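You operate a simulated robot arm through the tools that you are given. There is no shell and no other tool. Be economical: measure what you need, move in short steps, check, and stop when the job is done.

You run a simulated robot arm. Do the job below in one go: nothing can be reset, and whatever is moved stays where it is left.

TASK
Change the oil filter and push the red pin down.
Fine: pump off and filter valve shut before the lid opens; the brown filter goes in the pan, the cream one in the housing, the blue one stays; shut the lid, then push the pin.

It is judged by the outcome, as a careful person would: the job done as asked, and still so three seconds after it is handed in. It fails if anything else is knocked over, pushed out of place, dropped, spilled or broken. Lids that push on must go on centred and level and be pressed home; caps that screw on are set level and turned clockwise until they are tight.

THE ROBOT
A 7-joint arm with a two-finger parallel gripper, fixed in place. Base frame: the origin is at the foot of the arm, x ahead of it, y to its left, z up. Lengths are in mm, angles in rad, forces in N, time in s.
With the tool pointing down near the work surface it reaches from about 360 to 780 mm from the base axis. Its first joint turns from -2.897 to 2.897 rad. Payload 3.91 kg.
Tool frame: the origin (TCP) lies between the finger pads and is the grasp point; the fingertips stand 30 mm ahead of it; z points along the fingers, y is the line along which they close. Largest opening 110 mm; finger width 20, thickness 10; the body of the gripper, 48 by 112 mm, starts 55 mm behind the TCP.
Orientation is that of the tool frame in the base frame, as a unit quaternion [x, y, z, w]. With the fingers straight down and closing along the base's y, the tool's x points along the base's -x, its y along +y and its z along -z.

THE INTERFACE
- The arm moves only by the tool send_rows. Its arguments are lists of equal length, an entry for each row: "slide": the shift along the base's x, y, z in units of 400 mm (1.0 is 400 mm), a list of three; "dr": the turn, a rotation vector about the base's x, y, z in units of 180 degrees (1.0 is 180 degrees), a list of three; "jaw": the finger opening in mm, from 0 to 110. In form: {"slide": [[dx, dy, dz], ...], "dr": [[ax, ay, az], ...], "jaw": [jaw, ...]}. A call has 1 to 8 rows; each row is the pose to reach, as a shift and turn from the pose commanded when the call began. A call with a number of a shift or a turn outside -1 to 1 is refused whole. Rows are played at 5 a second. More than 50 mm and 0.15 rad between two rows, or a gripper value outside its range, and nothing of the call is played. Where a pose cannot be reached the arm comes as near as it can. A force on the tool above 50 N (or 10 N above the force at the start of the call, whichever is more), or a blocked arm, ends the call early, and 0.2 s more pass. The fingers move at their own pace (about 153 mm/s each) and stop on an object; they squeeze with about 22 N. The grip force told is the motor's: it shows also when the fingers shut on nothing. Time passes only in rows, and 0.2 s behind the last, so rows that repeat a pose let the fingers close. The reply holds the time, the measured pose of the TCP, the force on the tool along the base axes, the opening and the grip force, in the units named above and with some noise.
- Cameras (640 x 400 px; columns grow to the right, rows downward): "scene" is fixed at [45.4, 650.1, 1678.5]; the picture's right is [0.86, 0.52, 0.00], its down [0.48, -0.81, -0.34] and it looks along [-0.18, 0.29, -0.94] (base axes); focal length 214 px, centre (320, 200). "wrist" rides on the gripper at [-36, 0, -57] in the tool frame; the picture's right is [0.00, -1.00, 0.00], its down [0.97, 0.00, -0.24] and it looks along [0.24, 0.00, 0.97] (tool axes); focal length 218 px, centre (320, 200). There is no depth. A picture from a camera that has moved, and an enlarged one, comes with that camera's place and axes in the base frame and with its lens. The place of the scene camera against the robot may be out by one fixed shift of up to 12 mm in any direction.
- grab_frame(camera): a new picture of that camera. No time passes.
- lift_body(by): slides the trunk up (or, below 0, down) by that many mm; the arm rides with it, the base frame stays. It gives what a move gives, with no picture.
- enlarge(camera, box): a new picture of the part [left, top, right, bottom] of that camera's present view, enlarged. No time passes.
- finish_job(): hands the job in; it is judged then, once.

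Work in short steps. Places have to be worked out from the pictures, the camera data and where the tool is seen: move nearer, look again, correct. Check each grasp and each placing, and mend what went wrong. You have 120 turns and 64 pictures in all, those below and enlarged ones among them. Open the gripper and draw the arm clear of the work before you hand the job in, unless the task says otherwise; then end with one line.

The tools are called after "Call:" as a command line: name --argument value ..., lists and objects as JSON in quotes. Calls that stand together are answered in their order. send_rows: Moves the arm, as the interface text tells. Its arguments: {"type":"object","properties":{"slide":{"type":"array","items":{"type":"array","items":{"type":"number"}}},"dr":{"type":"array","items":{"type":"array","items":{"type":"number"}}},"jaw":{"type":"array","items":{"type":"number"}}},"required":["slide","dr","jaw"]} The other tools are called the same way: lift_body (by) slides the trunk up or down; grab_frame (camera) takes a picture; enlarge (camera, box) takes an enlarged picture of a part of a camera's view; finish_job () hands the job in.

At the start:

```text
clock: 0.0
ee_pos: [132.4, 389.3, 1358.3]
orientation: [-0.001, 1.0, 0.0, 0.001]
contact_force: [-0.1, 0.2, -0.1]
finger_gap: 110.0
gripper_force: 0.1
trunk travel left (down, up): [-575.0, 35.0]
```

scene: 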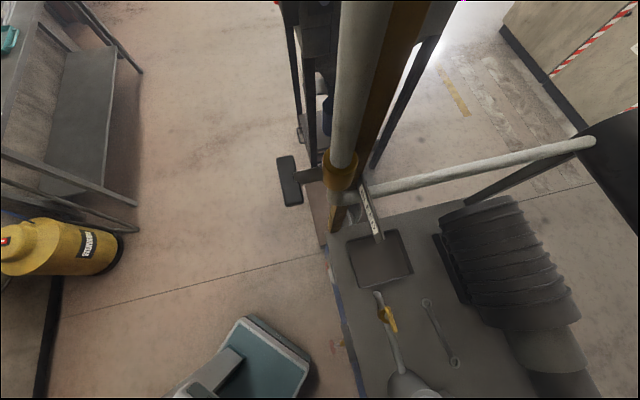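
wrist: 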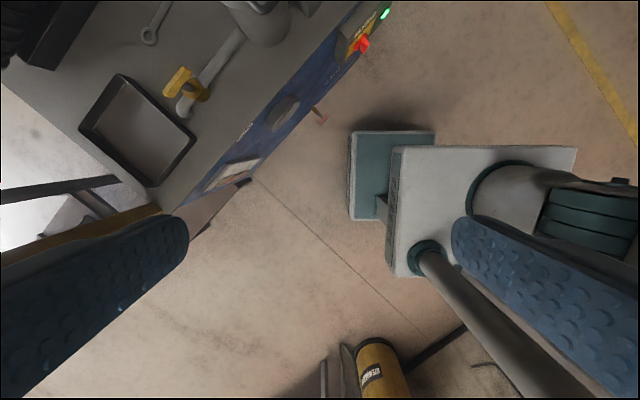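

The bench with tray, lever and ribbed housing lies ahead and to the left (+x,+y); a red switch is on its blue side panel. I move ahead at this height for a better look.

Call:
send_rows --slide '[[0.11, 0, 0], [0.22, 0, 0], [0.33, 0, 0], [0.44, 0, 0], [0.55, 0, 0], [0.66, 0, 0]]' --dr '[[0, 0, 0], [0, 0, 0], [0, 0, 0], [0, 0, 0], [0, 0, 0], [0, 0, 0]]' --jaw '[110, 110, 110, 110, 110, 110]'

Call:
grab_frame --camera "wrist"

Call:
grab_frame --camera "scene"

```text
clock: 1.4
ee_pos: [399.9, 390.3, 1358.2]
orientation: [0.0, 1.0, -0.001, -0.001]
contact_force: [0.9, 0.1, -0.9]
finger_gap: 110.1
gripper_force: 0.1
trunk travel left (down, up): [-575.0, 35.0]
```

```text
61 pictures are left
camera wrist: at [433.9, 390.4, 1414.6], right [0.0, -1.0, 0.0], down [-0.97, 0.0, 0.24], along [-0.24, 0.0, -0.97], focal length 218 px, centre (320, 200)
```

wrist: 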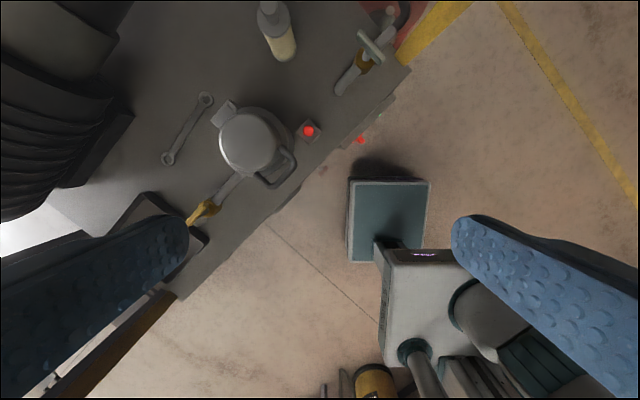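

```text
60 pictures are left
```

scene: 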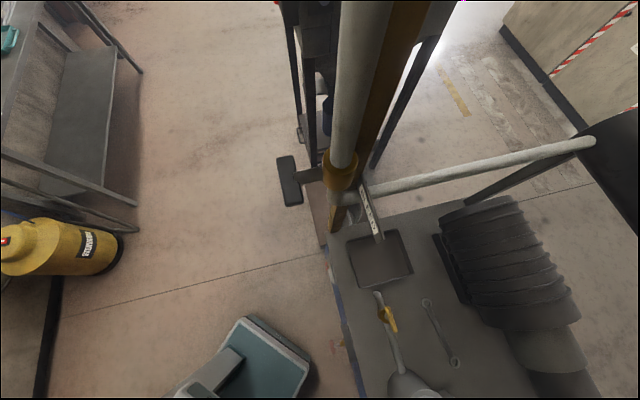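

I see the housing with a lid, a red pin on a block, a yellow valve lever and a wrench; the filters must be further on. Moving further ahead to look.

Call:
send_rows --slide '[[0.1, 0, 0], [0.2, 0, 0], [0.3, 0, 0], [0.4, 0, 0], [0.5, 0, 0]]' --dr '[[0, 0, 0], [0, 0, 0], [0, 0, 0], [0, 0, 0], [0, 0, 0]]' --jaw '[110, 110, 110, 110, 110]'

Call:
grab_frame --camera "wrist"

```text
clock: 2.6
ee_pos: [541.8, 362.8, 1336.6]
orientation: [0.0, 1.0, -0.001, -0.002]
contact_force: [0.1, -0.7, 0.1]
finger_gap: 110.0
gripper_force: 0.0
out of reach, approached as far as the arm can: row 3, 4, 5
trunk travel left (down, up): [-575.0, 35.0]
```

```text
59 pictures are left
camera wrist: at [577.6, 361.1, 1394.1], right [0.0, -1.0, 0.0], down [-0.97, 0.0, 0.24], along [-0.24, 0.0, -0.97], focal length 218 px, centre (320, 200)
```

wrist: 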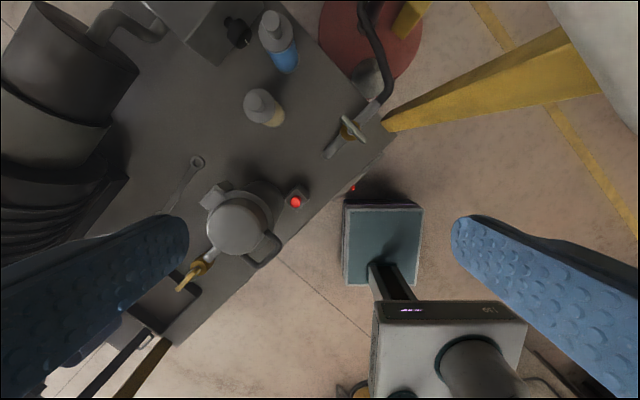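

Bottles/filters stand at the far end (cream and blue), plus a second valve. I enlarge a few parts to identify them.

Call:
enlarge --camera "wrist" --box '[150, 0, 420, 170]'

Call:
enlarge --camera "wrist" --box '[130, 140, 380, 300]'

```text
2.35 times, centred on (285, 85) of wrist
camera zoom: at [577.6, 361.1, 1394.1], right [0.0, -1.0, 0.0], down [-0.97, 0.0, 0.24], along [-0.24, 0.0, -0.97], focal length 514 px, centre (402, 471)
```

zoom: 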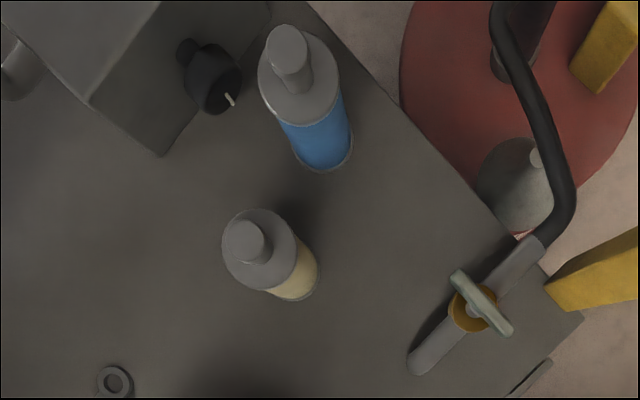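

```text
2.50 times, centred on (255, 220) of wrist
camera zoom: at [577.6, 361.1, 1394.1], right [0.0, -1.0, 0.0], down [-0.97, 0.0, 0.24], along [-0.24, 0.0, -0.97], focal length 546 px, centre (482, 150)
```

zoom: 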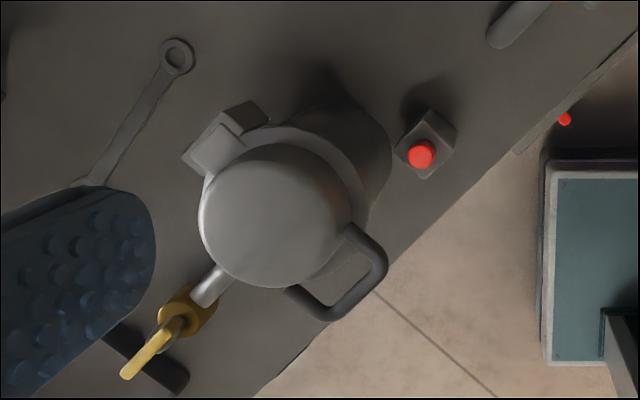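

The lid is hinged at the rear with a handle towards the robot, and the yellow-lever valve's pipe enters the housing. I back off and yaw 45° to face the bench, so I can examine the side panel with the pump switch.

Call:
send_rows --slide '[[-0.07, -0.05, -0.03], [-0.14, -0.1, -0.06], [-0.21, -0.15, -0.09], [-0.28, -0.2, -0.12], [-0.35, -0.25, -0.15], [-0.42, -0.3, -0.18], [-0.49, -0.35, -0.21]]' --dr '[[0, 0, 0.036], [0, 0, 0.072], [0, 0, 0.108], [0, 0, 0.144], [0, 0, 0.18], [0, 0, 0.216], [0, 0, 0.25]]' --jaw '[110, 110, 110, 110, 110, 110, 110]'

Call:
send_rows --slide '[[0, -0.1, -0.06], [0, -0.15, -0.12], [0, -0.2, -0.18], [0, -0.25, -0.24], [0, -0.25, -0.3], [0, -0.25, -0.36]]' --dr '[[0.03, -0.03, 0], [0.06, -0.06, 0], [0.09, -0.09, 0], [0.12, -0.12, 0], [0.15, -0.15, 0], [0.18, -0.18, 0]]' --jaw '[110, 110, 110, 110, 110, 110]'

Call:
grab_frame --camera "wrist"

```text
clock: 4.2
ee_pos: [344.1, 227.6, 1253.7]
orientation: [-0.384, 0.923, 0.0, 0.002]
contact_force: [0.0, -0.3, -0.1]
finger_gap: 109.9
gripper_force: 0.1
trunk travel left (down, up): [-575.0, 35.0]
```

```text
clock: 5.6
ee_pos: [395.7, 131.3, 1145.3]
orientation: [-0.353, 0.851, 0.15, 0.359]
contact_force: [0.0, 0.6, -0.4]
finger_gap: 110.1
gripper_force: 0.2
out of reach, approached as far as the arm can: row 5, 6
trunk travel left (down, up): [-575.0, 35.0]
```

```text
56 pictures are left
camera wrist: at [384.8, 119.9, 1211.5], right [0.71, -0.71, 0.0], down [-0.6, -0.6, -0.53], along [0.37, 0.37, -0.85], focal length 218 px, centre (320, 200)
```

wrist: 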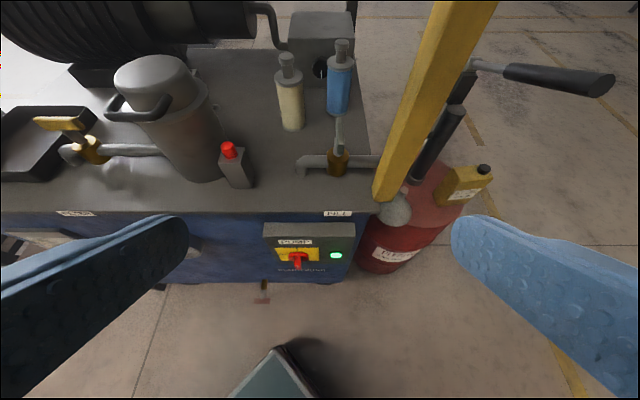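

Great view: pump rotary switch with green lamp, labels on the bench edge. Enlarging the labels.

Call:
enlarge --camera "wrist" --box '[255, 200, 365, 290]'

Call:
enlarge --camera "wrist" --box '[0, 80, 190, 225]'

Call:
enlarge --camera "wrist" --box '[200, 30, 390, 210]'

```text
4.44 times, centred on (310, 245) of wrist
camera zoom: at [384.8, 119.9, 1211.5], right [0.71, -0.71, 0.0], down [-0.6, -0.6, -0.53], along [0.37, 0.37, -0.85], focal length 970 px, centre (364, 0)
```

zoom: 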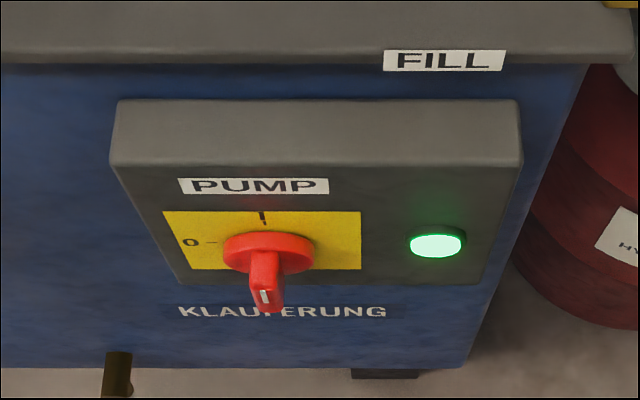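

```text
2.76 times, centred on (95, 152) of wrist
camera zoom: at [384.8, 119.9, 1211.5], right [0.71, -0.71, 0.0], down [-0.6, -0.6, -0.53], along [0.37, 0.37, -0.85], focal length 602 px, centre (941, 331)
```

zoom: 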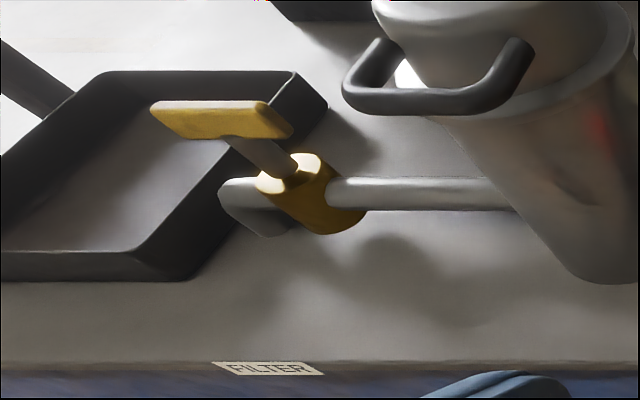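

```text
2.22 times, centred on (295, 120) of wrist
camera zoom: at [384.8, 119.9, 1211.5], right [0.71, -0.71, 0.0], down [-0.6, -0.6, -0.53], along [0.37, 0.37, -0.85], focal length 485 px, centre (376, 378)
```

zoom: 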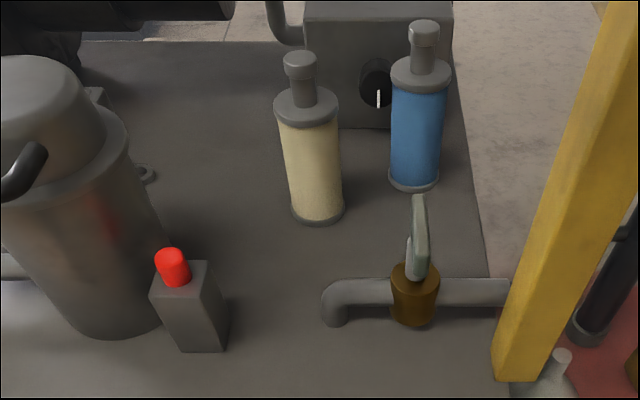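

Clear: pump switch is a rotary knob at "I" (0 is at the left), FILTER label is at the left valve (yellow lever, along the pipe = open), FILL is the right one. I estimate the knob at about d≈500 mm out along the 45° direction, s≈135, z≈693. I lower the trunk to get the tool horizontal there.

Call:
lift_body --by -300

Call:
send_rows --slide '[[0, 0, 0], [-0.02, -0.02, 0], [-0.04, -0.04, 0], [-0.06, -0.06, 0], [-0.06, -0.06, 0], [-0.06, -0.06, 0]]' --dr '[[0.03, -0.03, 0], [0.06, -0.06, 0], [0.09, -0.09, 0], [0.12, -0.12, 0], [0.15, -0.15, 0], [0.1739, -0.1739, 0]]' --jaw '[110, 110, 110, 110, 110, 110]'

Call:
grab_frame --camera "wrist"

```text
clock: 8.6
ee_pos: [395.3, 133.8, 847.2]
orientation: [-0.354, 0.85, 0.151, 0.359]
contact_force: [-0.6, -0.4, -0.2]
finger_gap: 109.9
gripper_force: 0.0
trunk travel left (down, up): [-275.0, 335.0]
```

```text
clock: 10.0
ee_pos: [477.1, 79.1, 867.6]
orientation: [-0.271, 0.653, 0.273, 0.652]
contact_force: [-0.7, -0.5, -0.6]
finger_gap: 110.1
gripper_force: 0.1
out of reach, approached as far as the arm can: row 1, 2, 3, 4, 5, 6
trunk travel left (down, up): [-275.0, 335.0]
```

```text
52 pictures are left
camera wrist: at [437.1, 38.9, 902.9], right [0.71, -0.71, 0.0], down [-0.17, -0.17, -0.97], along [0.68, 0.69, -0.24], focal length 218 px, centre (320, 200)
```

wrist: 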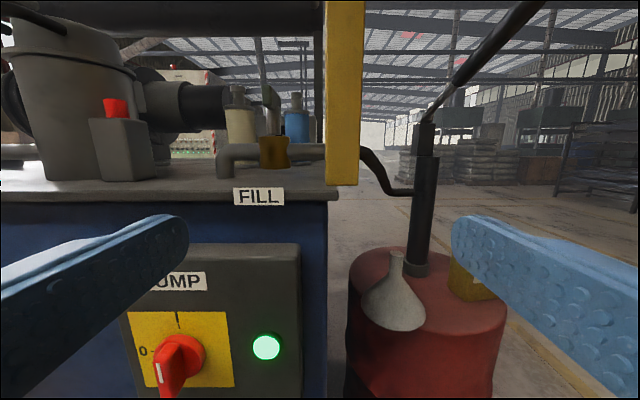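

The tool is horizontal now and the knob appears at about d=517, s=137, z=694. I lower the trunk by 170 and shift left in line with it.

Call:
lift_body --by -172

Call:
send_rows --slide '[[-0.065, 0.065, 0], [-0.13, 0.13, 0], [-0.195, 0.195, 0], [-0.255, 0.255, 0]]' --dr '[[0, 0, 0], [0, 0, 0], [0, 0, 0], [0, 0, 0]]' --jaw '[70, 60, 60, 60]'

Call:
grab_frame --camera "wrist"

```text
clock: 11.9
ee_pos: [477.8, 80.9, 694.5]
orientation: [-0.271, 0.654, 0.27, 0.653]
contact_force: [-0.9, -0.5, 0.3]
finger_gap: 109.7
gripper_force: 0.0
trunk travel left (down, up): [-103.0, 507.0]
```

```text
clock: 12.9
ee_pos: [477.6, 185.5, 722.7]
orientation: [-0.272, 0.653, 0.272, 0.652]
contact_force: [-0.6, 0.2, -0.3]
finger_gap: 60.1
gripper_force: 0.0
out of reach, approached as far as the arm can: row 1, 2, 3, 4
trunk travel left (down, up): [-103.0, 507.0]
```

```text
51 pictures are left
camera wrist: at [436.6, 144.2, 758.1], right [0.71, -0.7, 0.0], down [-0.17, -0.17, -0.97], along [0.68, 0.69, -0.24], focal length 218 px, centre (320, 200)
```

wrist: 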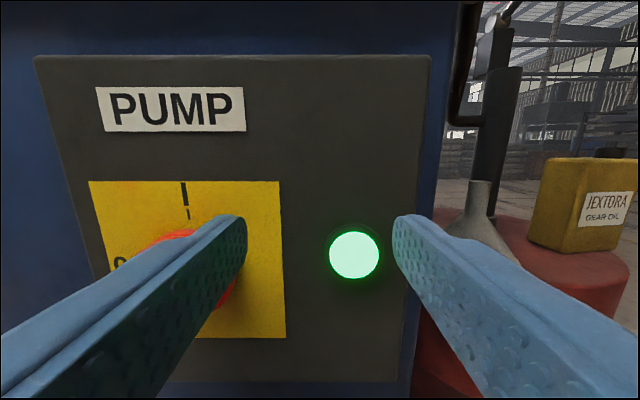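

The arm is at its inner reach limit here, and the left finger is right of the knob (knob at s≈132, z≈694). A lower trunk should allow a shorter horizontal reach; I lower it, then go up and left above the knob.

Call:
lift_body --by -100

Call:
send_rows --slide '[[-0.04, -0.04, 0.08], [-0.07, -0.07, 0.18], [-0.09, -0.09, 0.28], [-0.12, -0.06, 0.33], [-0.18, 0.0, 0.35], [-0.22, 0.045, 0.35]]' --dr '[[0, 0, 0], [0, 0, 0], [0, 0, 0], [0, 0, 0], [0, 0, 0], [0, 0, 0]]' --jaw '[60, 60, 60, 60, 60, 60]'

```text
clock: 14.3
ee_pos: [477.7, 185.4, 621.3]
orientation: [-0.272, 0.653, 0.271, 0.652]
contact_force: [0.1, 0.1, -0.9]
finger_gap: 59.8
gripper_force: 0.0
trunk travel left (down, up): [-3.0, 607.0]
```

```text
clock: 15.7
ee_pos: [390.0, 203.7, 763.0]
orientation: [-0.272, 0.654, 0.271, 0.651]
contact_force: [-0.1, -0.1, 0.2]
finger_gap: 59.9
gripper_force: 0.1
out of reach, approached as far as the arm can: row 1
trunk travel left (down, up): [-3.0, 607.0]
```

Now reachable: TCP at d=420, s=132, z=763. Check the knob's alignment.

Call:
grab_frame --camera "wrist"

```text
50 pictures are left
camera wrist: at [349.4, 163.0, 799.1], right [0.71, -0.7, 0.0], down [-0.17, -0.17, -0.97], along [0.68, 0.69, -0.24], focal length 218 px, centre (320, 200)
```

wrist: 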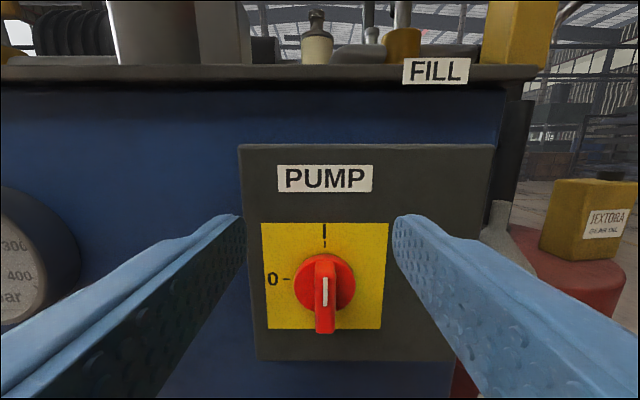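

Knob bar is vertical at s≈136, z≈695. I lower, advance so the tips straddle the bar, then close.

Call:
send_rows --slide '[[0.004, -0.01, -0.085], [0.007, -0.007, -0.17], [0.047, 0.033, -0.17], [0.087, 0.073, -0.17], [0.103, 0.089, -0.17], [0.103, 0.089, -0.17], [0.103, 0.089, -0.17]]' --dr '[[0, 0, 0], [0, 0, 0], [0, 0, 0], [0, 0, 0], [0, 0, 0], [0, 0, 0], [0, 0, 0]]' --jaw '[60, 50, 50, 50, 50, 8, 8]'

Call:
grab_frame --camera "wrist"

```text
clock: 17.3
ee_pos: [432.3, 243.7, 694.6]
orientation: [-0.272, 0.653, 0.271, 0.652]
contact_force: [-0.8, 2.5, -1.0]
finger_gap: 14.8
gripper_force: 45.2
out of reach, approached as far as the arm can: row 1, 2, 3, 4, 5, 6, 7
trunk travel left (down, up): [-3.0, 607.0]
```

```text
49 pictures are left
camera wrist: at [391.7, 200.5, 731.4], right [0.71, -0.7, 0.0], down [-0.17, -0.17, -0.97], along [0.68, 0.69, -0.24], focal length 218 px, centre (320, 200)
```

wrist: 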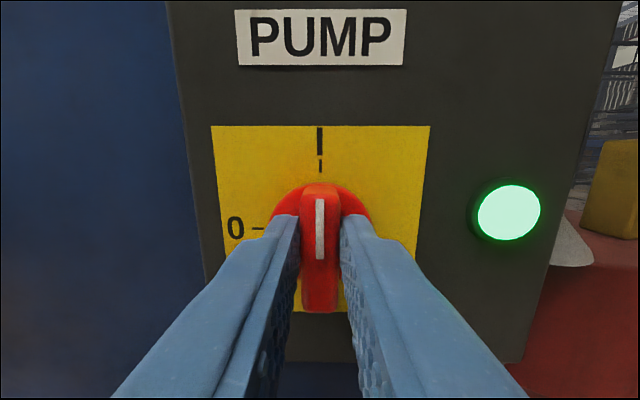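

The bar is gripped (14.8 mm). Turn 45° counter-clockwise about the outward axis, then check.

Call:
send_rows --slide '[[0, 0, 0], [0, 0, 0], [0, 0, 0], [0, 0, 0], [0, 0, 0], [0, 0, 0]]' --dr '[[-0.0295, -0.0295, 0], [-0.059, -0.059, 0], [-0.0885, -0.0885, 0], [-0.118, -0.118, 0], [-0.1475, -0.1475, 0], [-0.177, -0.177, 0]]' --jaw '[8, 8, 8, 8, 8, 8]'

```text
clock: 18.7
ee_pos: [430.6, 243.7, 692.4]
orientation: [-0.506, 0.499, 0.001, 0.704]
contact_force: [-35.9, 15.0, -17.6]
finger_gap: 14.9
gripper_force: 45.3
trunk travel left (down, up): [-3.0, 607.0]
```

Turned 45° with some side force; let me look before the second half.

Call:
grab_frame --camera "wrist"

```text
48 pictures are left
camera wrist: at [371.5, 220.9, 719.5], right [0.51, -0.49, 0.71], down [0.32, -0.66, -0.68], along [0.8, 0.57, -0.18], focal length 218 px, centre (320, 200)
```

wrist: 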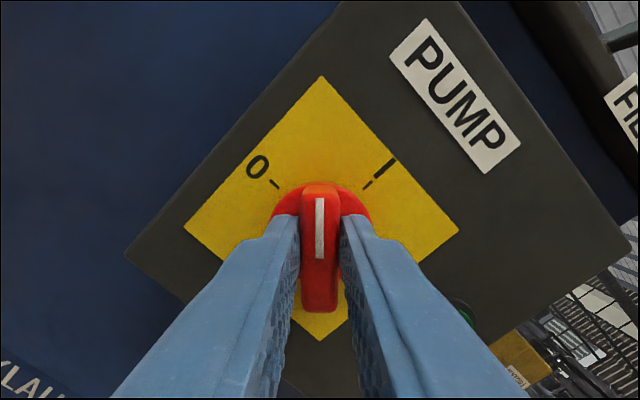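

The knob is halfway to 0; the side force suggests the axis is a few mm lower than my tool centre. Continue another 45° with a 4 mm drop.

Call:
send_rows --slide '[[0, 0, -0.008], [0, 0, -0.01], [0, 0, -0.01], [0, 0, -0.01], [0, 0, -0.01], [0, 0, -0.01]]' --dr '[[-0.0295, -0.0295, 0], [-0.059, -0.059, 0], [-0.0885, -0.0885, 0], [-0.118, -0.118, 0], [-0.1475, -0.1475, 0], [-0.18, -0.18, 0]]' --jaw '[8, 8, 8, 8, 8, 8]'

Call:
grab_frame --camera "wrist"

```text
clock: 20.1
ee_pos: [431.8, 243.7, 691.0]
orientation: [0.661, -0.263, 0.274, -0.648]
contact_force: [-33.6, 15.6, -21.0]
finger_gap: 15.0
gripper_force: 44.9
trunk travel left (down, up): [-3.0, 607.0]
```

```text
47 pictures are left
camera wrist: at [365.6, 228.0, 690.1], right [-0.01, 0.02, 1.0], down [0.52, -0.85, 0.02], along [0.85, 0.52, 0.0], focal length 218 px, centre (320, 200)
```

wrist: 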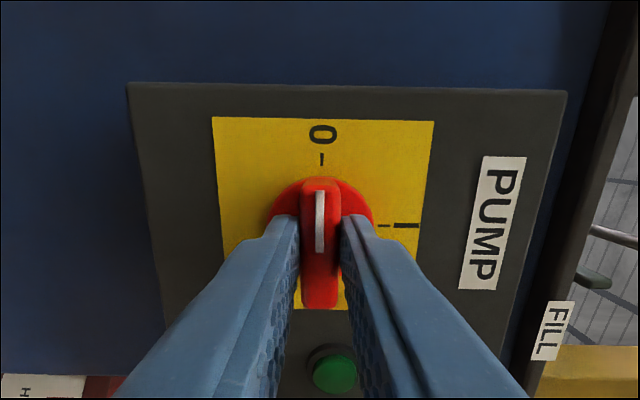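

Switch at 0, lamp off. Open, draw straight back.

Call:
send_rows --slide '[[0, 0, 0], [0, 0, 0], [-0.04, -0.04, 0], [-0.08, -0.08, 0], [-0.12, -0.12, 0]]' --dr '[[0, 0, 0], [0, 0, 0], [0, 0, 0], [0, 0, 0], [0, 0, 0]]' --jaw '[40, 40, 40, 40, 40]'

Call:
grab_frame --camera "wrist"

```text
clock: 21.3
ee_pos: [427.0, 202.1, 723.4]
orientation: [0.657, -0.266, 0.276, -0.649]
contact_force: [-0.2, 0.4, -0.4]
finger_gap: 40.0
gripper_force: 0.1
out of reach, approached as far as the arm can: row 3, 4, 5
trunk travel left (down, up): [-3.0, 607.0]
```

```text
46 pictures are left
camera wrist: at [360.9, 186.9, 723.5], right [-0.01, 0.01, 1.0], down [0.52, -0.86, 0.02], along [0.86, 0.52, 0.0], focal length 218 px, centre (320, 200)
```

wrist: 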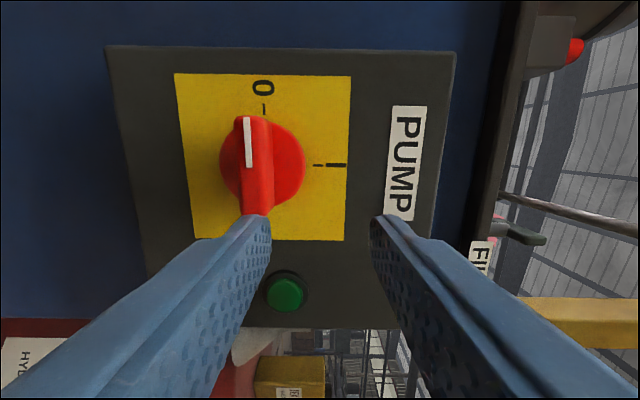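

Pump remains off, I'm clear of the knob. Rotate back 90° while moving up and slightly right.

Call:
send_rows --slide '[[0, -0.015, 0.02], [0, -0.03, 0.04], [0, -0.045, 0.06], [0, -0.06, 0.08], [0, -0.07, 0.1], [0, -0.07, 0.117]]' --dr '[[0.0295, 0.0295, 0], [0.059, 0.059, 0], [0.0885, 0.0885, 0], [0.118, 0.118, 0], [0.1475, 0.1475, 0], [0.177, 0.177, 0]]' --jaw '[40, 40, 40, 40, 40, 40]'

Call:
send_rows --slide '[[0, 0, 0], [0, 0, 0], [0, 0, 0], [0, 0, 0], [0, 0, 0], [0, 0, 0]]' --dr '[[0.0295, 0.0295, 0], [0.059, 0.059, 0], [0.0885, 0.0885, 0], [0.118, 0.118, 0], [0.1475, 0.1475, 0], [0.177, 0.177, 0]]' --jaw '[40, 40, 40, 40, 40, 40]'

```text
clock: 22.7
ee_pos: [427.7, 174.4, 771.0]
orientation: [-0.504, 0.497, -0.004, 0.706]
contact_force: [-0.5, -1.2, 0.2]
finger_gap: 40.1
gripper_force: 0.1
trunk travel left (down, up): [-3.0, 607.0]
```

```text
clock: 24.1
ee_pos: [427.4, 174.8, 771.3]
orientation: [-0.276, 0.652, 0.267, 0.654]
contact_force: [0.2, 0.7, 0.0]
finger_gap: 40.0
gripper_force: 0.0
trunk travel left (down, up): [-3.0, 607.0]
```

Raise the trunk again, bring the tool to pointing down, then move left toward the filter valve.

Call:
lift_body --by 480

Call:
send_rows --slide '[[-0.05, 0.02, 0.0], [-0.1, 0.05, 0.0], [-0.15, 0.1, 0], [-0.2, 0.15, 0], [-0.25, 0.2, 0.0], [-0.3, 0.25, 0], [-0.35, 0.3, 0], [-0.4, 0.35, 0]]' --dr '[[-0.033, 0.033, 0], [-0.066, 0.066, 0], [-0.099, 0.099, 0], [-0.132, 0.132, 0], [-0.165, 0.165, 0], [-0.198, 0.198, 0], [-0.231, 0.231, 0], [-0.264, 0.264, 0]]' --jaw '[60, 60, 60, 60, 60, 60, 60, 60]'

Call:
grab_frame --camera "wrist"

```text
refused: 480 is not a number from -400 to 400
```

```text
clock: 24.9
ee_pos: [317.7, 309.3, 717.6]
orientation: [-0.439, 0.766, 0.267, 0.386]
contact_force: [-0.1, 0.6, 0.3]
finger_gap: 59.9
gripper_force: 0.1
trunk travel left (down, up): [-3.0, 607.0]
stopped in row 4: the arm was blocked; the commanded pose is now the measured one
```

```text
45 pictures are left
camera wrist: at [308.0, 282.9, 778.3], right [0.88, -0.47, -0.07], down [-0.39, -0.63, -0.67], along [0.27, 0.61, -0.74], focal length 218 px, centre (320, 200)
```

wrist: 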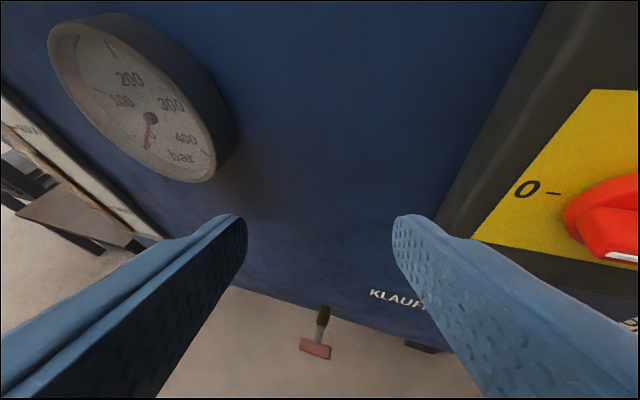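

The trunk lift was refused (max 400), so the arm moved low and stopped itself without touching anything (knob is still at 0). I now raise the trunk by 400.

Call:
lift_body --by 400

```text
clock: 28.8
ee_pos: [314.3, 310.3, 1120.5]
orientation: [-0.44, 0.764, 0.265, 0.39]
contact_force: [-0.3, 0.1, -1.1]
finger_gap: 59.8
gripper_force: 0.0
trunk travel left (down, up): [-403.0, 207.0]
```

Trunk is up. Now turn the tool to point down and move above the filter valve area to look.

Call:
send_rows --slide '[[-0.01, 0.02, 0.06], [-0.04, 0.13, 0.1], [-0.08, 0.24, 0.13], [-0.12, 0.34, 0.15], [-0.155, 0.44, 0.15], [-0.19, 0.54, 0.15], [-0.22, 0.64, 0.15]]' --dr '[[-0.0374, 0.0246, -0.0109], [-0.0749, 0.0491, -0.0217], [-0.1123, 0.0737, -0.0326], [-0.1497, 0.0983, -0.0434], [-0.1871, 0.1229, -0.0543], [-0.2246, 0.1474, -0.0651], [-0.262, 0.172, -0.076]]' --jaw '[60, 60, 60, 60, 60, 60, 60]'

Call:
grab_frame --camera "wrist"

```text
clock: 29.9
ee_pos: [284.6, 421.9, 1239.1]
orientation: [-0.401, 0.881, 0.223, 0.111]
contact_force: [-1.0, 0.1, -0.3]
finger_gap: 59.9
gripper_force: 0.1
trunk travel left (down, up): [-403.0, 207.0]
stopped in row 5: the arm was blocked; the commanded pose is now the measured one
```

```text
44 pictures are left
camera wrist: at [307.2, 418.7, 1302.9], right [0.76, -0.58, -0.3], down [-0.64, -0.75, -0.15], along [-0.14, 0.31, -0.94], focal length 218 px, centre (320, 200)
```

wrist: 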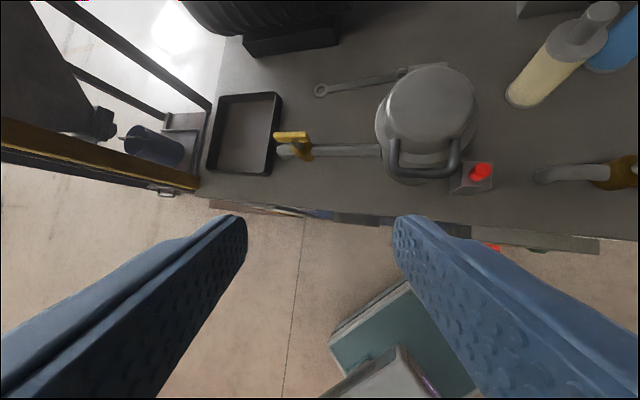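

The arm stopped itself in an awkward wrist pose, with nothing touched. I finish the re-orientation in place.

Call:
send_rows --slide '[[0, 0, 0.02], [0, 0, 0.04], [0, 0, 0.04], [0, 0, 0.04]]' --dr '[[-0.04, 0.0028, -0.0053], [-0.08, 0.0055, -0.0107], [-0.12, 0.0083, -0.016], [-0.1596, 0.011, -0.0213]]' --jaw '[60, 60, 60, 60]'

```text
clock: 30.9
ee_pos: [286.2, 418.5, 1247.1]
orientation: [-0.384, 0.923, 0.0, 0.002]
contact_force: [0.6, 0.1, 0.4]
finger_gap: 60.1
gripper_force: 0.0
out of reach, approached as far as the arm can: row 4
trunk travel left (down, up): [-403.0, 207.0]
```

Tool is down now. Move above the valve.

Call:
send_rows --slide '[[-0.026, 0.085, -0.02], [-0.052, 0.17, -0.04], [-0.078, 0.255, -0.06], [-0.104, 0.34, -0.09], [-0.13, 0.42, -0.12]]' --dr '[[0, 0, 0], [0, 0, 0], [0, 0, 0], [0, 0, 0], [0, 0, 0]]' --jaw '[60, 60, 60, 60, 60]'

Call:
grab_frame --camera "wrist"

```text
clock: 32.1
ee_pos: [239.1, 518.4, 1151.1]
orientation: [-0.385, 0.923, 0.0, 0.003]
contact_force: [0.1, 0.5, -0.4]
finger_gap: 59.8
gripper_force: 0.1
out of reach, approached as far as the arm can: row 1, 2, 3, 4, 5
trunk travel left (down, up): [-403.0, 207.0]
```

```text
43 pictures are left
camera wrist: at [263.6, 542.4, 1208.7], right [0.71, -0.7, 0.0], down [-0.68, -0.69, 0.23], along [-0.16, -0.17, -0.97], focal length 218 px, centre (320, 200)
```

wrist: 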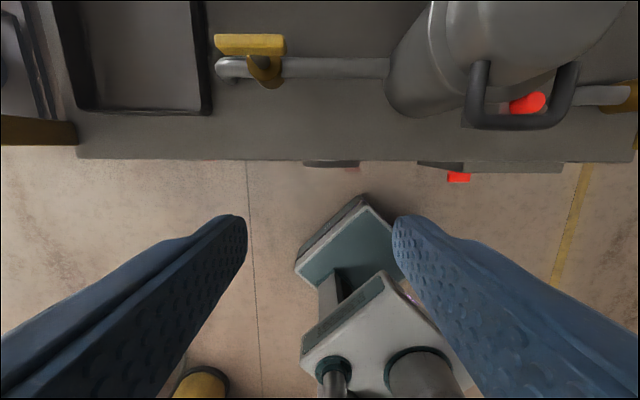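

The FILTER handle is a T-bar centred on its stem at about d=667, s=-267, z=956, lying along the pipe (open). Raise the trunk for reach, then descend and yaw so the fingers will close across the bar.

Call:
lift_body --by 207

Call:
send_rows --slide '[[0, 0, -0.09], [0, 0, -0.18], [0, 0, -0.27], [0, 0, -0.36], [0, 0, -0.45], [0, 0, -0.54], [0, 0, -0.6], [0.02, 0.06, -0.63]]' --dr '[[0, 0, 0.046], [0, 0, 0.092], [0, 0, 0.138], [0, 0, 0.184], [0, 0, 0.23], [0, 0, 0.276], [0, 0, 0.322], [0, 0, 0.368]]' --jaw '[60, 60, 60, 60, 60, 60, 60, 60]'

```text
clock: 34.4
ee_pos: [239.6, 517.1, 1359.0]
orientation: [-0.385, 0.923, 0.001, 0.002]
contact_force: [0.6, 0.9, -0.1]
finger_gap: 60.1
gripper_force: 0.1
trunk travel left (down, up): [-610.0, 0.0]
```

```text
clock: 36.2
ee_pos: [247.1, 541.4, 1107.2]
orientation: [0.828, -0.561, -0.001, -0.001]
contact_force: [-0.7, 0.1, 0.0]
finger_gap: 59.8
gripper_force: 0.0
trunk travel left (down, up): [-610.0, 0.0]
```

Finish the yaw and move over the T-bar, then look.

Call:
send_rows --slide '[[0.03, 0.1, -0.02], [0.06, 0.2, -0.04], [0.09, 0.297, -0.06]]' --dr '[[0, 0, 0.043], [0, 0, 0.086], [0, 0, 0.129]]' --jaw '[60, 60, 60]'

Call:
grab_frame --camera "wrist"

```text
clock: 37.0
ee_pos: [285.2, 660.2, 1081.5]
orientation: [0.923, -0.384, -0.003, -0.001]
contact_force: [0.6, 0.5, 0.3]
finger_gap: 60.3
gripper_force: 0.0
trunk travel left (down, up): [-610.0, 0.0]
```

```text
42 pictures are left
camera wrist: at [260.1, 684.5, 1139.1], right [0.71, 0.7, 0.0], down [0.69, -0.69, 0.23], along [0.16, -0.17, -0.97], focal length 218 px, centre (320, 200)
```

wrist: 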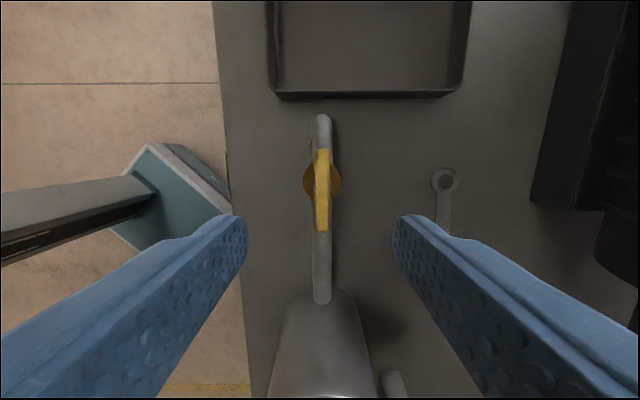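

The T-bar lies exactly under the TCP (d≈669, s≈-266). Descend to z≈970 and close on it.

Call:
send_rows --slide '[[0, 0, -0.1], [0.001, 0.001, -0.2], [0.001, 0.001, -0.28], [0.001, 0.001, -0.28], [0.001, 0.001, -0.28]]' --dr '[[0, 0, 0], [0, 0, 0], [0, 0, 0], [0, 0, 0], [0, 0, 0]]' --jaw '[60, 60, 50, 4, 4]'

Call:
grab_frame --camera "wrist"

```text
clock: 38.2
ee_pos: [285.0, 662.8, 970.6]
orientation: [0.923, -0.384, -0.003, -0.001]
contact_force: [8.4, 12.2, -0.4]
finger_gap: 17.6
gripper_force: 44.6
trunk travel left (down, up): [-610.0, 0.0]
```

```text
41 pictures are left
camera wrist: at [259.5, 686.9, 1026.7], right [0.71, 0.7, 0.0], down [0.68, -0.69, 0.23], along [0.17, -0.17, -0.97], focal length 218 px, centre (320, 200)
```

wrist: 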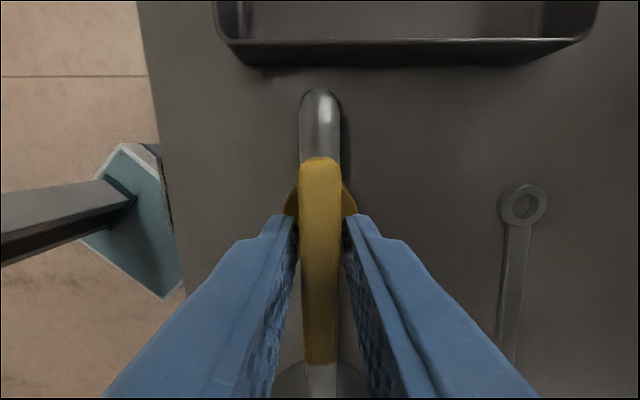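

Gripped (17.6 mm). Try turning clockwise (usual closing sense), gently first.

Call:
send_rows --slide '[[0.003, 0.003, 0], [0.003, 0.003, 0], [0.003, 0.003, 0], [0.003, 0.003, 0]]' --dr '[[0, 0, -0.03], [0, 0, -0.06], [0, 0, -0.09], [0, 0, -0.12]]' --jaw '[4, 4, 4, 4]'

Call:
grab_frame --camera "wrist"

```text
clock: 39.2
ee_pos: [285.6, 662.4, 969.5]
orientation: [0.834, -0.551, -0.002, 0.0]
contact_force: [5.7, 11.9, -1.1]
finger_gap: 17.3
gripper_force: 45.4
trunk travel left (down, up): [-610.0, 0.0]
```

```text
40 pictures are left
camera wrist: at [271.2, 694.8, 1026.7], right [0.92, 0.39, 0.0], down [0.38, -0.89, 0.24], along [0.09, -0.22, -0.97], focal length 218 px, centre (320, 200)
```

wrist: 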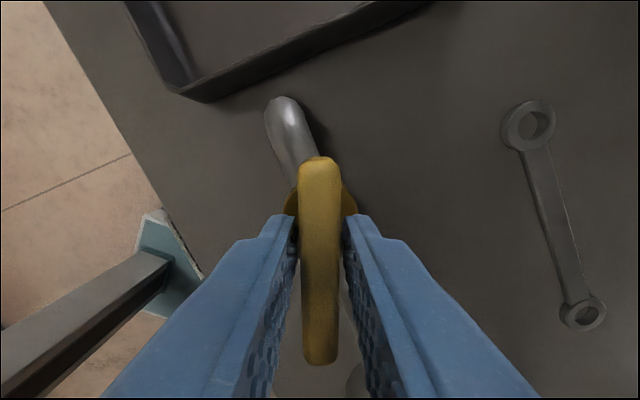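

The handle turns freely clockwise. Continue the rest to 90°.

Call:
send_rows --slide '[[0, 0, 0], [0, 0, 0], [0, 0, 0], [0, 0, 0], [0, 0, 0], [0, 0, 0], [0, 0, 0], [0, 0, 0]]' --dr '[[0, 0, -0.046], [0, 0, -0.092], [0, 0, -0.138], [0, 0, -0.184], [0, 0, -0.23], [0, 0, -0.276], [0, 0, -0.322], [0, 0, -0.368]]' --jaw '[4, 4, 4, 4, 4, 4, 4, 4]'

Call:
grab_frame --camera "wrist"

```text
clock: 41.0
ee_pos: [281.4, 657.3, 968.3]
orientation: [-0.404, 0.915, -0.003, 0.002]
contact_force: [1.0, 24.1, 30.8]
finger_gap: 17.6
gripper_force: 45.1
out of reach, approached as far as the arm can: row 8
trunk travel left (down, up): [-610.0, 0.0]
```

```text
39 pictures are left
camera wrist: at [305.5, 683.3, 1025.3], right [0.74, -0.67, 0.01], down [-0.65, -0.72, 0.24], along [-0.16, -0.18, -0.97], focal length 218 px, centre (320, 200)
```

wrist: 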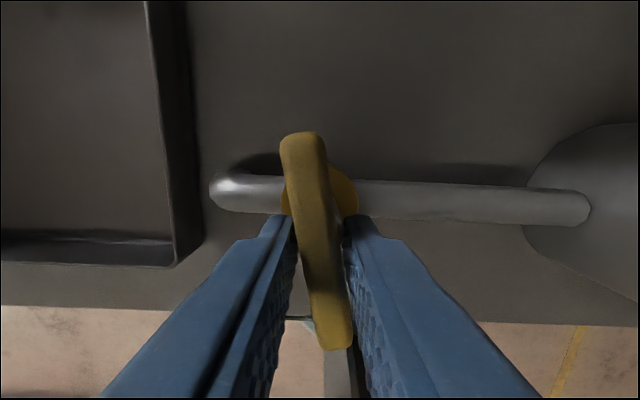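

The handle turned most of the way but seems ~8–10° short of perpendicular (slipped in the fingers). I release and look.

Call:
send_rows --slide '[[0, 0, 0], [0, 0, 0], [0, 0, 0.1], [0, 0, 0.2]]' --dr '[[0, 0, 0], [0, 0, 0], [0, 0, 0], [0, 0, 0]]' --jaw '[50, 50, 50, 50]'

Call:
grab_frame --camera "wrist"

```text
clock: 41.3
ee_pos: [266.0, 620.6, 994.0]
orientation: [-0.436, 0.9, 0.021, 0.014]
contact_force: [-1.5, 1.6, 0.5]
finger_gap: 50.2
gripper_force: 0.0
trunk travel left (down, up): [-610.0, 0.0]
stopped in row 1: the arm was blocked; the commanded pose is now the measured one
```

```text
38 pictures are left
camera wrist: at [287.4, 645.5, 1052.3], right [0.79, -0.62, -0.03], down [-0.6, -0.77, 0.2], along [-0.14, -0.14, -0.98], focal length 218 px, centre (320, 200)
```

wrist: 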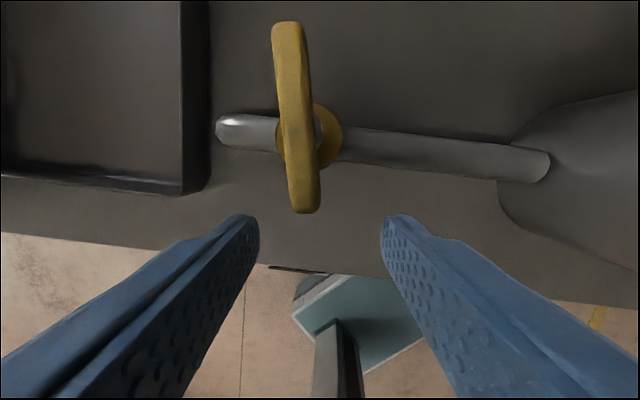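

The handle is at about 79°: the wrist hit its limit just short. I'll raise, yaw back to a comfortable orientation, then push the near end of the bar the last ~11° to the left with closed fingers.

Call:
send_rows --slide '[[0, 0, 0.06], [0.01, 0, 0.115], [0.03, 0, 0.115], [0.05, 0, 0.115], [0.05, 0, 0.115]]' --dr '[[-0.0029, -0.0019, 0.0462], [-0.0043, -0.0029, 0.0924], [-0.0058, -0.004, 0.1386], [-0.0087, -0.006, 0.185], [-0.0116, -0.008, 0.231]]' --jaw '[30, 0, 0, 0, 0]'

Call:
send_rows --slide '[[0, 0, 0], [0, 0, 0], [0, 0, 0], [0, 0, 0], [0, 0, 0]]' --dr '[[0, 0, 0.0462], [0, 0, 0.0924], [0, 0, 0.1386], [0, 0, 0.185], [0, 0, 0.231]]' --jaw '[0, 0, 0, 0, 0]'

Call:
grab_frame --camera "wrist"

```text
clock: 41.6
ee_pos: [277.2, 574.4, 1018.5]
orientation: [-0.44, 0.897, 0.033, 0.017]
contact_force: [0.3, -0.6, 0.9]
finger_gap: 29.9
gripper_force: 0.1
trunk travel left (down, up): [-610.0, 0.0]
stopped in row 1: the arm was blocked; the commanded pose is now the measured one
```

```text
clock: 42.9
ee_pos: [278.9, 587.1, 1010.9]
orientation: [0.733, -0.68, -0.03, -0.004]
contact_force: [-0.7, -0.2, 0.7]
finger_gap: 0.3
gripper_force: 22.2
trunk travel left (down, up): [-610.0, 0.0]
```

```text
37 pictures are left
camera wrist: at [277.8, 618.2, 1069.8], right [1.0, 0.08, -0.03], down [0.08, -0.98, 0.19], along [-0.02, -0.19, -0.98], focal length 218 px, centre (320, 200)
```

wrist: 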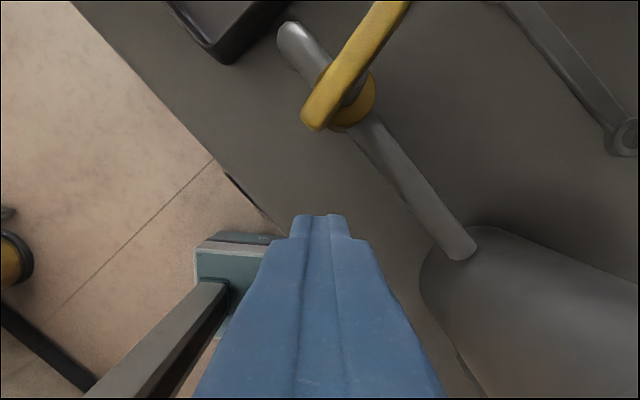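

Free again; the bar and pipe are visible. Square up the yaw with the tool over a point right of the bar's near end (d≈642, s≈-232), still above bar height.

Call:
send_rows --slide '[[0.005, 0.02, 0.02], [0.01, 0.04, 0.02], [0.02, 0.06, 0.02], [0.025, 0.07, 0.02], [0.0275, 0.0775, 0.02]]' --dr '[[-0.002, -0.0034, 0.045], [-0.004, -0.0068, 0.09], [-0.006, -0.01, 0.135], [-0.008, -0.0136, 0.18], [-0.0099, -0.017, 0.2247]]' --jaw '[0, 0, 0, 0, 0]'

Call:
grab_frame --camera "wrist"

```text
clock: 44.0
ee_pos: [289.4, 619.6, 1017.9]
orientation: [0.923, -0.385, 0.0, 0.001]
contact_force: [-0.7, -0.4, -0.4]
finger_gap: 0.0
gripper_force: 21.7
trunk travel left (down, up): [-610.0, 0.0]
```

```text
36 pictures are left
camera wrist: at [263.4, 644.2, 1074.7], right [0.71, 0.7, 0.0], down [0.68, -0.69, 0.24], along [0.17, -0.17, -0.97], focal length 218 px, centre (320, 200)
```

wrist: 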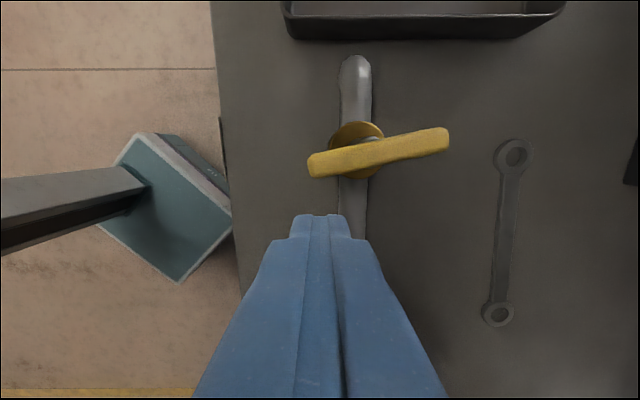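

Descend beside the bar's near end and push it toward -s.

Call:
send_rows --slide '[[0, 0, -0.06], [0, 0, -0.125], [-0.01, 0.01, -0.125], [-0.02, 0.02, -0.125], [-0.028, 0.028, -0.125], [-0.028, 0.028, -0.125]]' --dr '[[0, 0, 0], [0, 0, 0], [0, 0, 0], [0, 0, 0], [0, 0, 0], [0, 0, 0]]' --jaw '[0, 0, 0, 0, 0, 0]'

Call:
grab_frame --camera "wrist"

```text
clock: 45.5
ee_pos: [278.8, 630.3, 968.9]
orientation: [0.922, -0.386, 0.0, 0.0]
contact_force: [3.0, -4.4, -0.6]
finger_gap: 0.0
gripper_force: 21.8
trunk travel left (down, up): [-610.0, 0.0]
```

```text
35 pictures are left
camera wrist: at [253.1, 655.2, 1025.4], right [0.71, 0.7, 0.0], down [0.68, -0.69, 0.24], along [0.17, -0.17, -0.97], focal length 218 px, centre (320, 200)
```

wrist: 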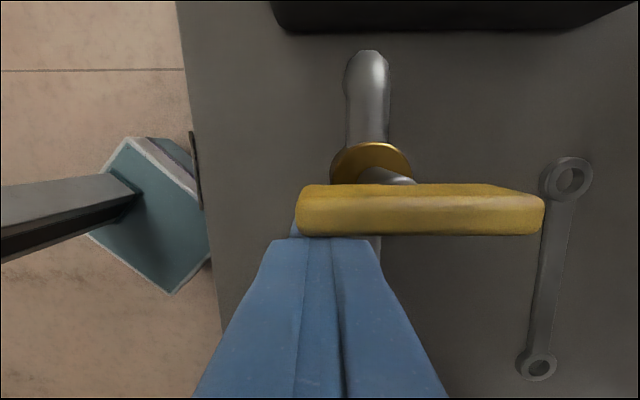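

The T-bar is now at 90° to the pipe: filter valve shut. Back off sideways, rise, and go in front of the lid handle (estimated crossbar at d≈589, s≈-45, z≈1035).

Call:
send_rows --slide '[[0.02, -0.02, 0.05], [0.02, -0.02, 0.15], [0.03, -0.08, 0.25], [0.04, -0.17, 0.32], [0.06, -0.28, 0.36], [0.08, -0.39, 0.4], [0.1, -0.51, 0.4], [0.108, -0.613, 0.4]]' --dr '[[0, 0, 0], [0, 0, 0], [0, 0, 0], [0, 0, 0], [0, 0, 0], [0, 0, 0], [0, 0, 0], [0, 0, 0]]' --jaw '[0, 0, 20, 40, 40, 40, 40, 40]'

Call:
lift_body --by -60

Call:
send_rows --slide '[[0, 0, 0], [0, 0, 0], [0, 0, 0], [0, 0, 0], [0, 0, 0], [0, 0, 0], [0, 0, 0], [0, 0, 0]]' --dr '[[0.0295, -0.0295, 0], [0.059, -0.059, 0], [0.0885, -0.0885, 0], [0.118, -0.118, 0], [0.1475, -0.1475, 0], [0.177, -0.177, 0], [0.2065, -0.2065, 0], [0.2357, -0.2357, 0]]' --jaw '[40, 40, 40, 40, 40, 40, 40, 40]'

Call:
grab_frame --camera "wrist"

```text
clock: 47.2
ee_pos: [322.3, 385.7, 1128.1]
orientation: [0.922, -0.387, 0.001, 0.0]
contact_force: [0.2, -0.1, -0.2]
finger_gap: 39.9
gripper_force: 0.0
trunk travel left (down, up): [-610.0, 0.0]
```

```text
clock: 48.2
ee_pos: [323.1, 387.1, 1067.5]
orientation: [0.922, -0.386, 0.001, -0.001]
contact_force: [0.3, -0.4, 0.7]
finger_gap: 39.9
gripper_force: 0.1
trunk travel left (down, up): [-550.0, 60.0]
```

```text
clock: 49.3
ee_pos: [383.8, 336.2, 1065.1]
orientation: [0.857, -0.445, 0.126, -0.227]
contact_force: [-0.3, -0.1, 0.6]
finger_gap: 39.9
gripper_force: 0.1
trunk travel left (down, up): [-550.0, 60.0]
stopped in row 5: the arm was blocked; the commanded pose is now the measured one
```

```text
34 pictures are left
camera wrist: at [339.8, 348.6, 1114.5], right [0.71, 0.5, 0.5], down [0.45, -0.86, 0.22], along [0.54, 0.07, -0.84], focal length 218 px, centre (320, 200)
```

wrist: 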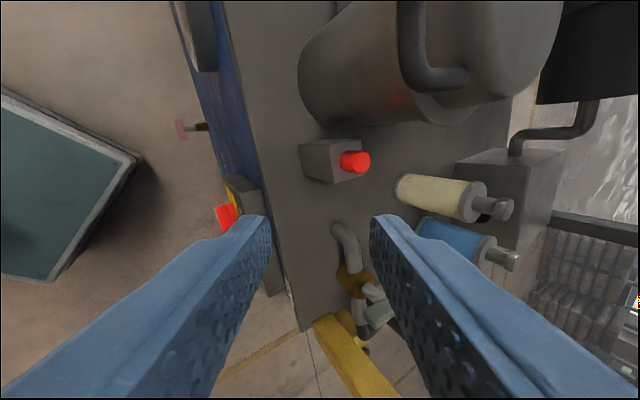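

The arm is too folded at that spot (knuckle limit, no contact). Go up first for room, then complete the tilt.

Call:
send_rows --slide '[[-0.03, 0.03, 0.1], [-0.06, 0.06, 0.2], [-0.09, 0.09, 0.3], [-0.11, 0.11, 0.35], [-0.13, 0.13, 0.38], [-0.137, 0.14, 0.4], [-0.137, 0.14, 0.4]]' --dr '[[0, 0, 0], [0, 0, 0], [0, 0, 0], [0.0277, -0.0313, 0.014], [0.0554, -0.0625, 0.028], [0.083, -0.0938, 0.042], [0.1107, -0.125, 0.0559]]' --jaw '[40, 40, 40, 40, 40, 40, 40]'

```text
clock: 50.0
ee_pos: [410.1, 313.8, 1163.9]
orientation: [0.818, -0.514, 0.15, -0.211]
contact_force: [0.3, 0.3, -0.4]
finger_gap: 40.1
gripper_force: 0.2
trunk travel left (down, up): [-550.0, 60.0]
stopped in row 3: the arm was blocked; the commanded pose is now the measured one
```

Still near a joint limit; lower the trunk to unfold the wrist as in the pump pose, then retry the tilt.

Call:
lift_body --by -250

Call:
send_rows --slide '[[0, 0, 0.05], [0, 0, 0.1], [0, 0, 0.15], [-0.03, 0.03, 0.2], [-0.06, 0.06, 0.25]]' --dr '[[0, 0, 0], [0.0, 0.0, 0], [0, 0, 0], [0, 0, 0], [0, 0, 0]]' --jaw '[40, 40, 40, 40, 40]'

```text
clock: 52.6
ee_pos: [409.0, 314.1, 914.0]
orientation: [0.819, -0.512, 0.149, -0.212]
contact_force: [0.1, 0.5, 0.3]
finger_gap: 40.0
gripper_force: 0.0
trunk travel left (down, up): [-300.0, 310.0]
```

```text
clock: 53.8
ee_pos: [405.7, 317.7, 1014.1]
orientation: [0.803, -0.536, 0.149, -0.211]
contact_force: [0.4, -0.9, 0.4]
finger_gap: 40.1
gripper_force: 0.0
trunk travel left (down, up): [-300.0, 310.0]
```

Now complete the remaining rotation in place.

Call:
send_rows --slide '[[0, 0, 0], [0, 0, 0], [0, 0, 0], [0, 0, 0], [0, 0, 0]]' --dr '[[0.0194, -0.0276, 0.0248], [0.0388, -0.0551, 0.0496], [0.0582, -0.0827, 0.0745], [0.0776, -0.1102, 0.0993], [0.097, -0.1378, 0.1241]]' --jaw '[40, 40, 40, 40, 40]'

```text
clock: 54.4
ee_pos: [440.9, 274.4, 1014.1]
orientation: [0.781, -0.522, 0.205, -0.275]
contact_force: [-0.6, -0.4, -0.5]
finger_gap: 40.4
gripper_force: 0.2
trunk travel left (down, up): [-300.0, 310.0]
stopped in row 2: the arm was blocked; the commanded pose is now the measured one
```

Let me check with the scene camera how the arm is folded.

Call:
grab_frame --camera "scene"

Call:
grab_frame --camera "wrist"

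```text
33 pictures are left
```

scene: 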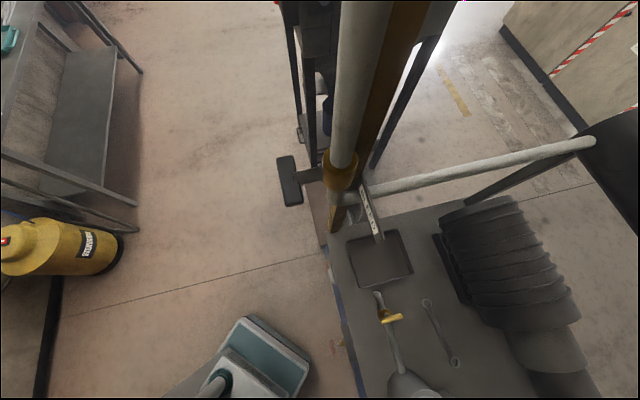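

```text
32 pictures are left
camera wrist: at [392.7, 295.9, 1055.3], right [0.7, 0.3, 0.64], down [0.21, -0.95, 0.22], along [0.68, -0.01, -0.74], focal length 218 px, centre (320, 200)
```

wrist: 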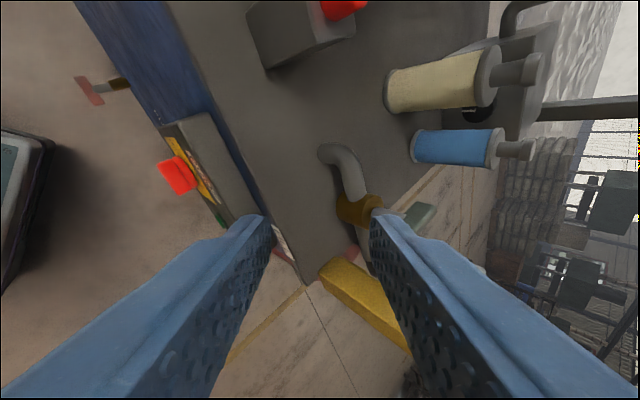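

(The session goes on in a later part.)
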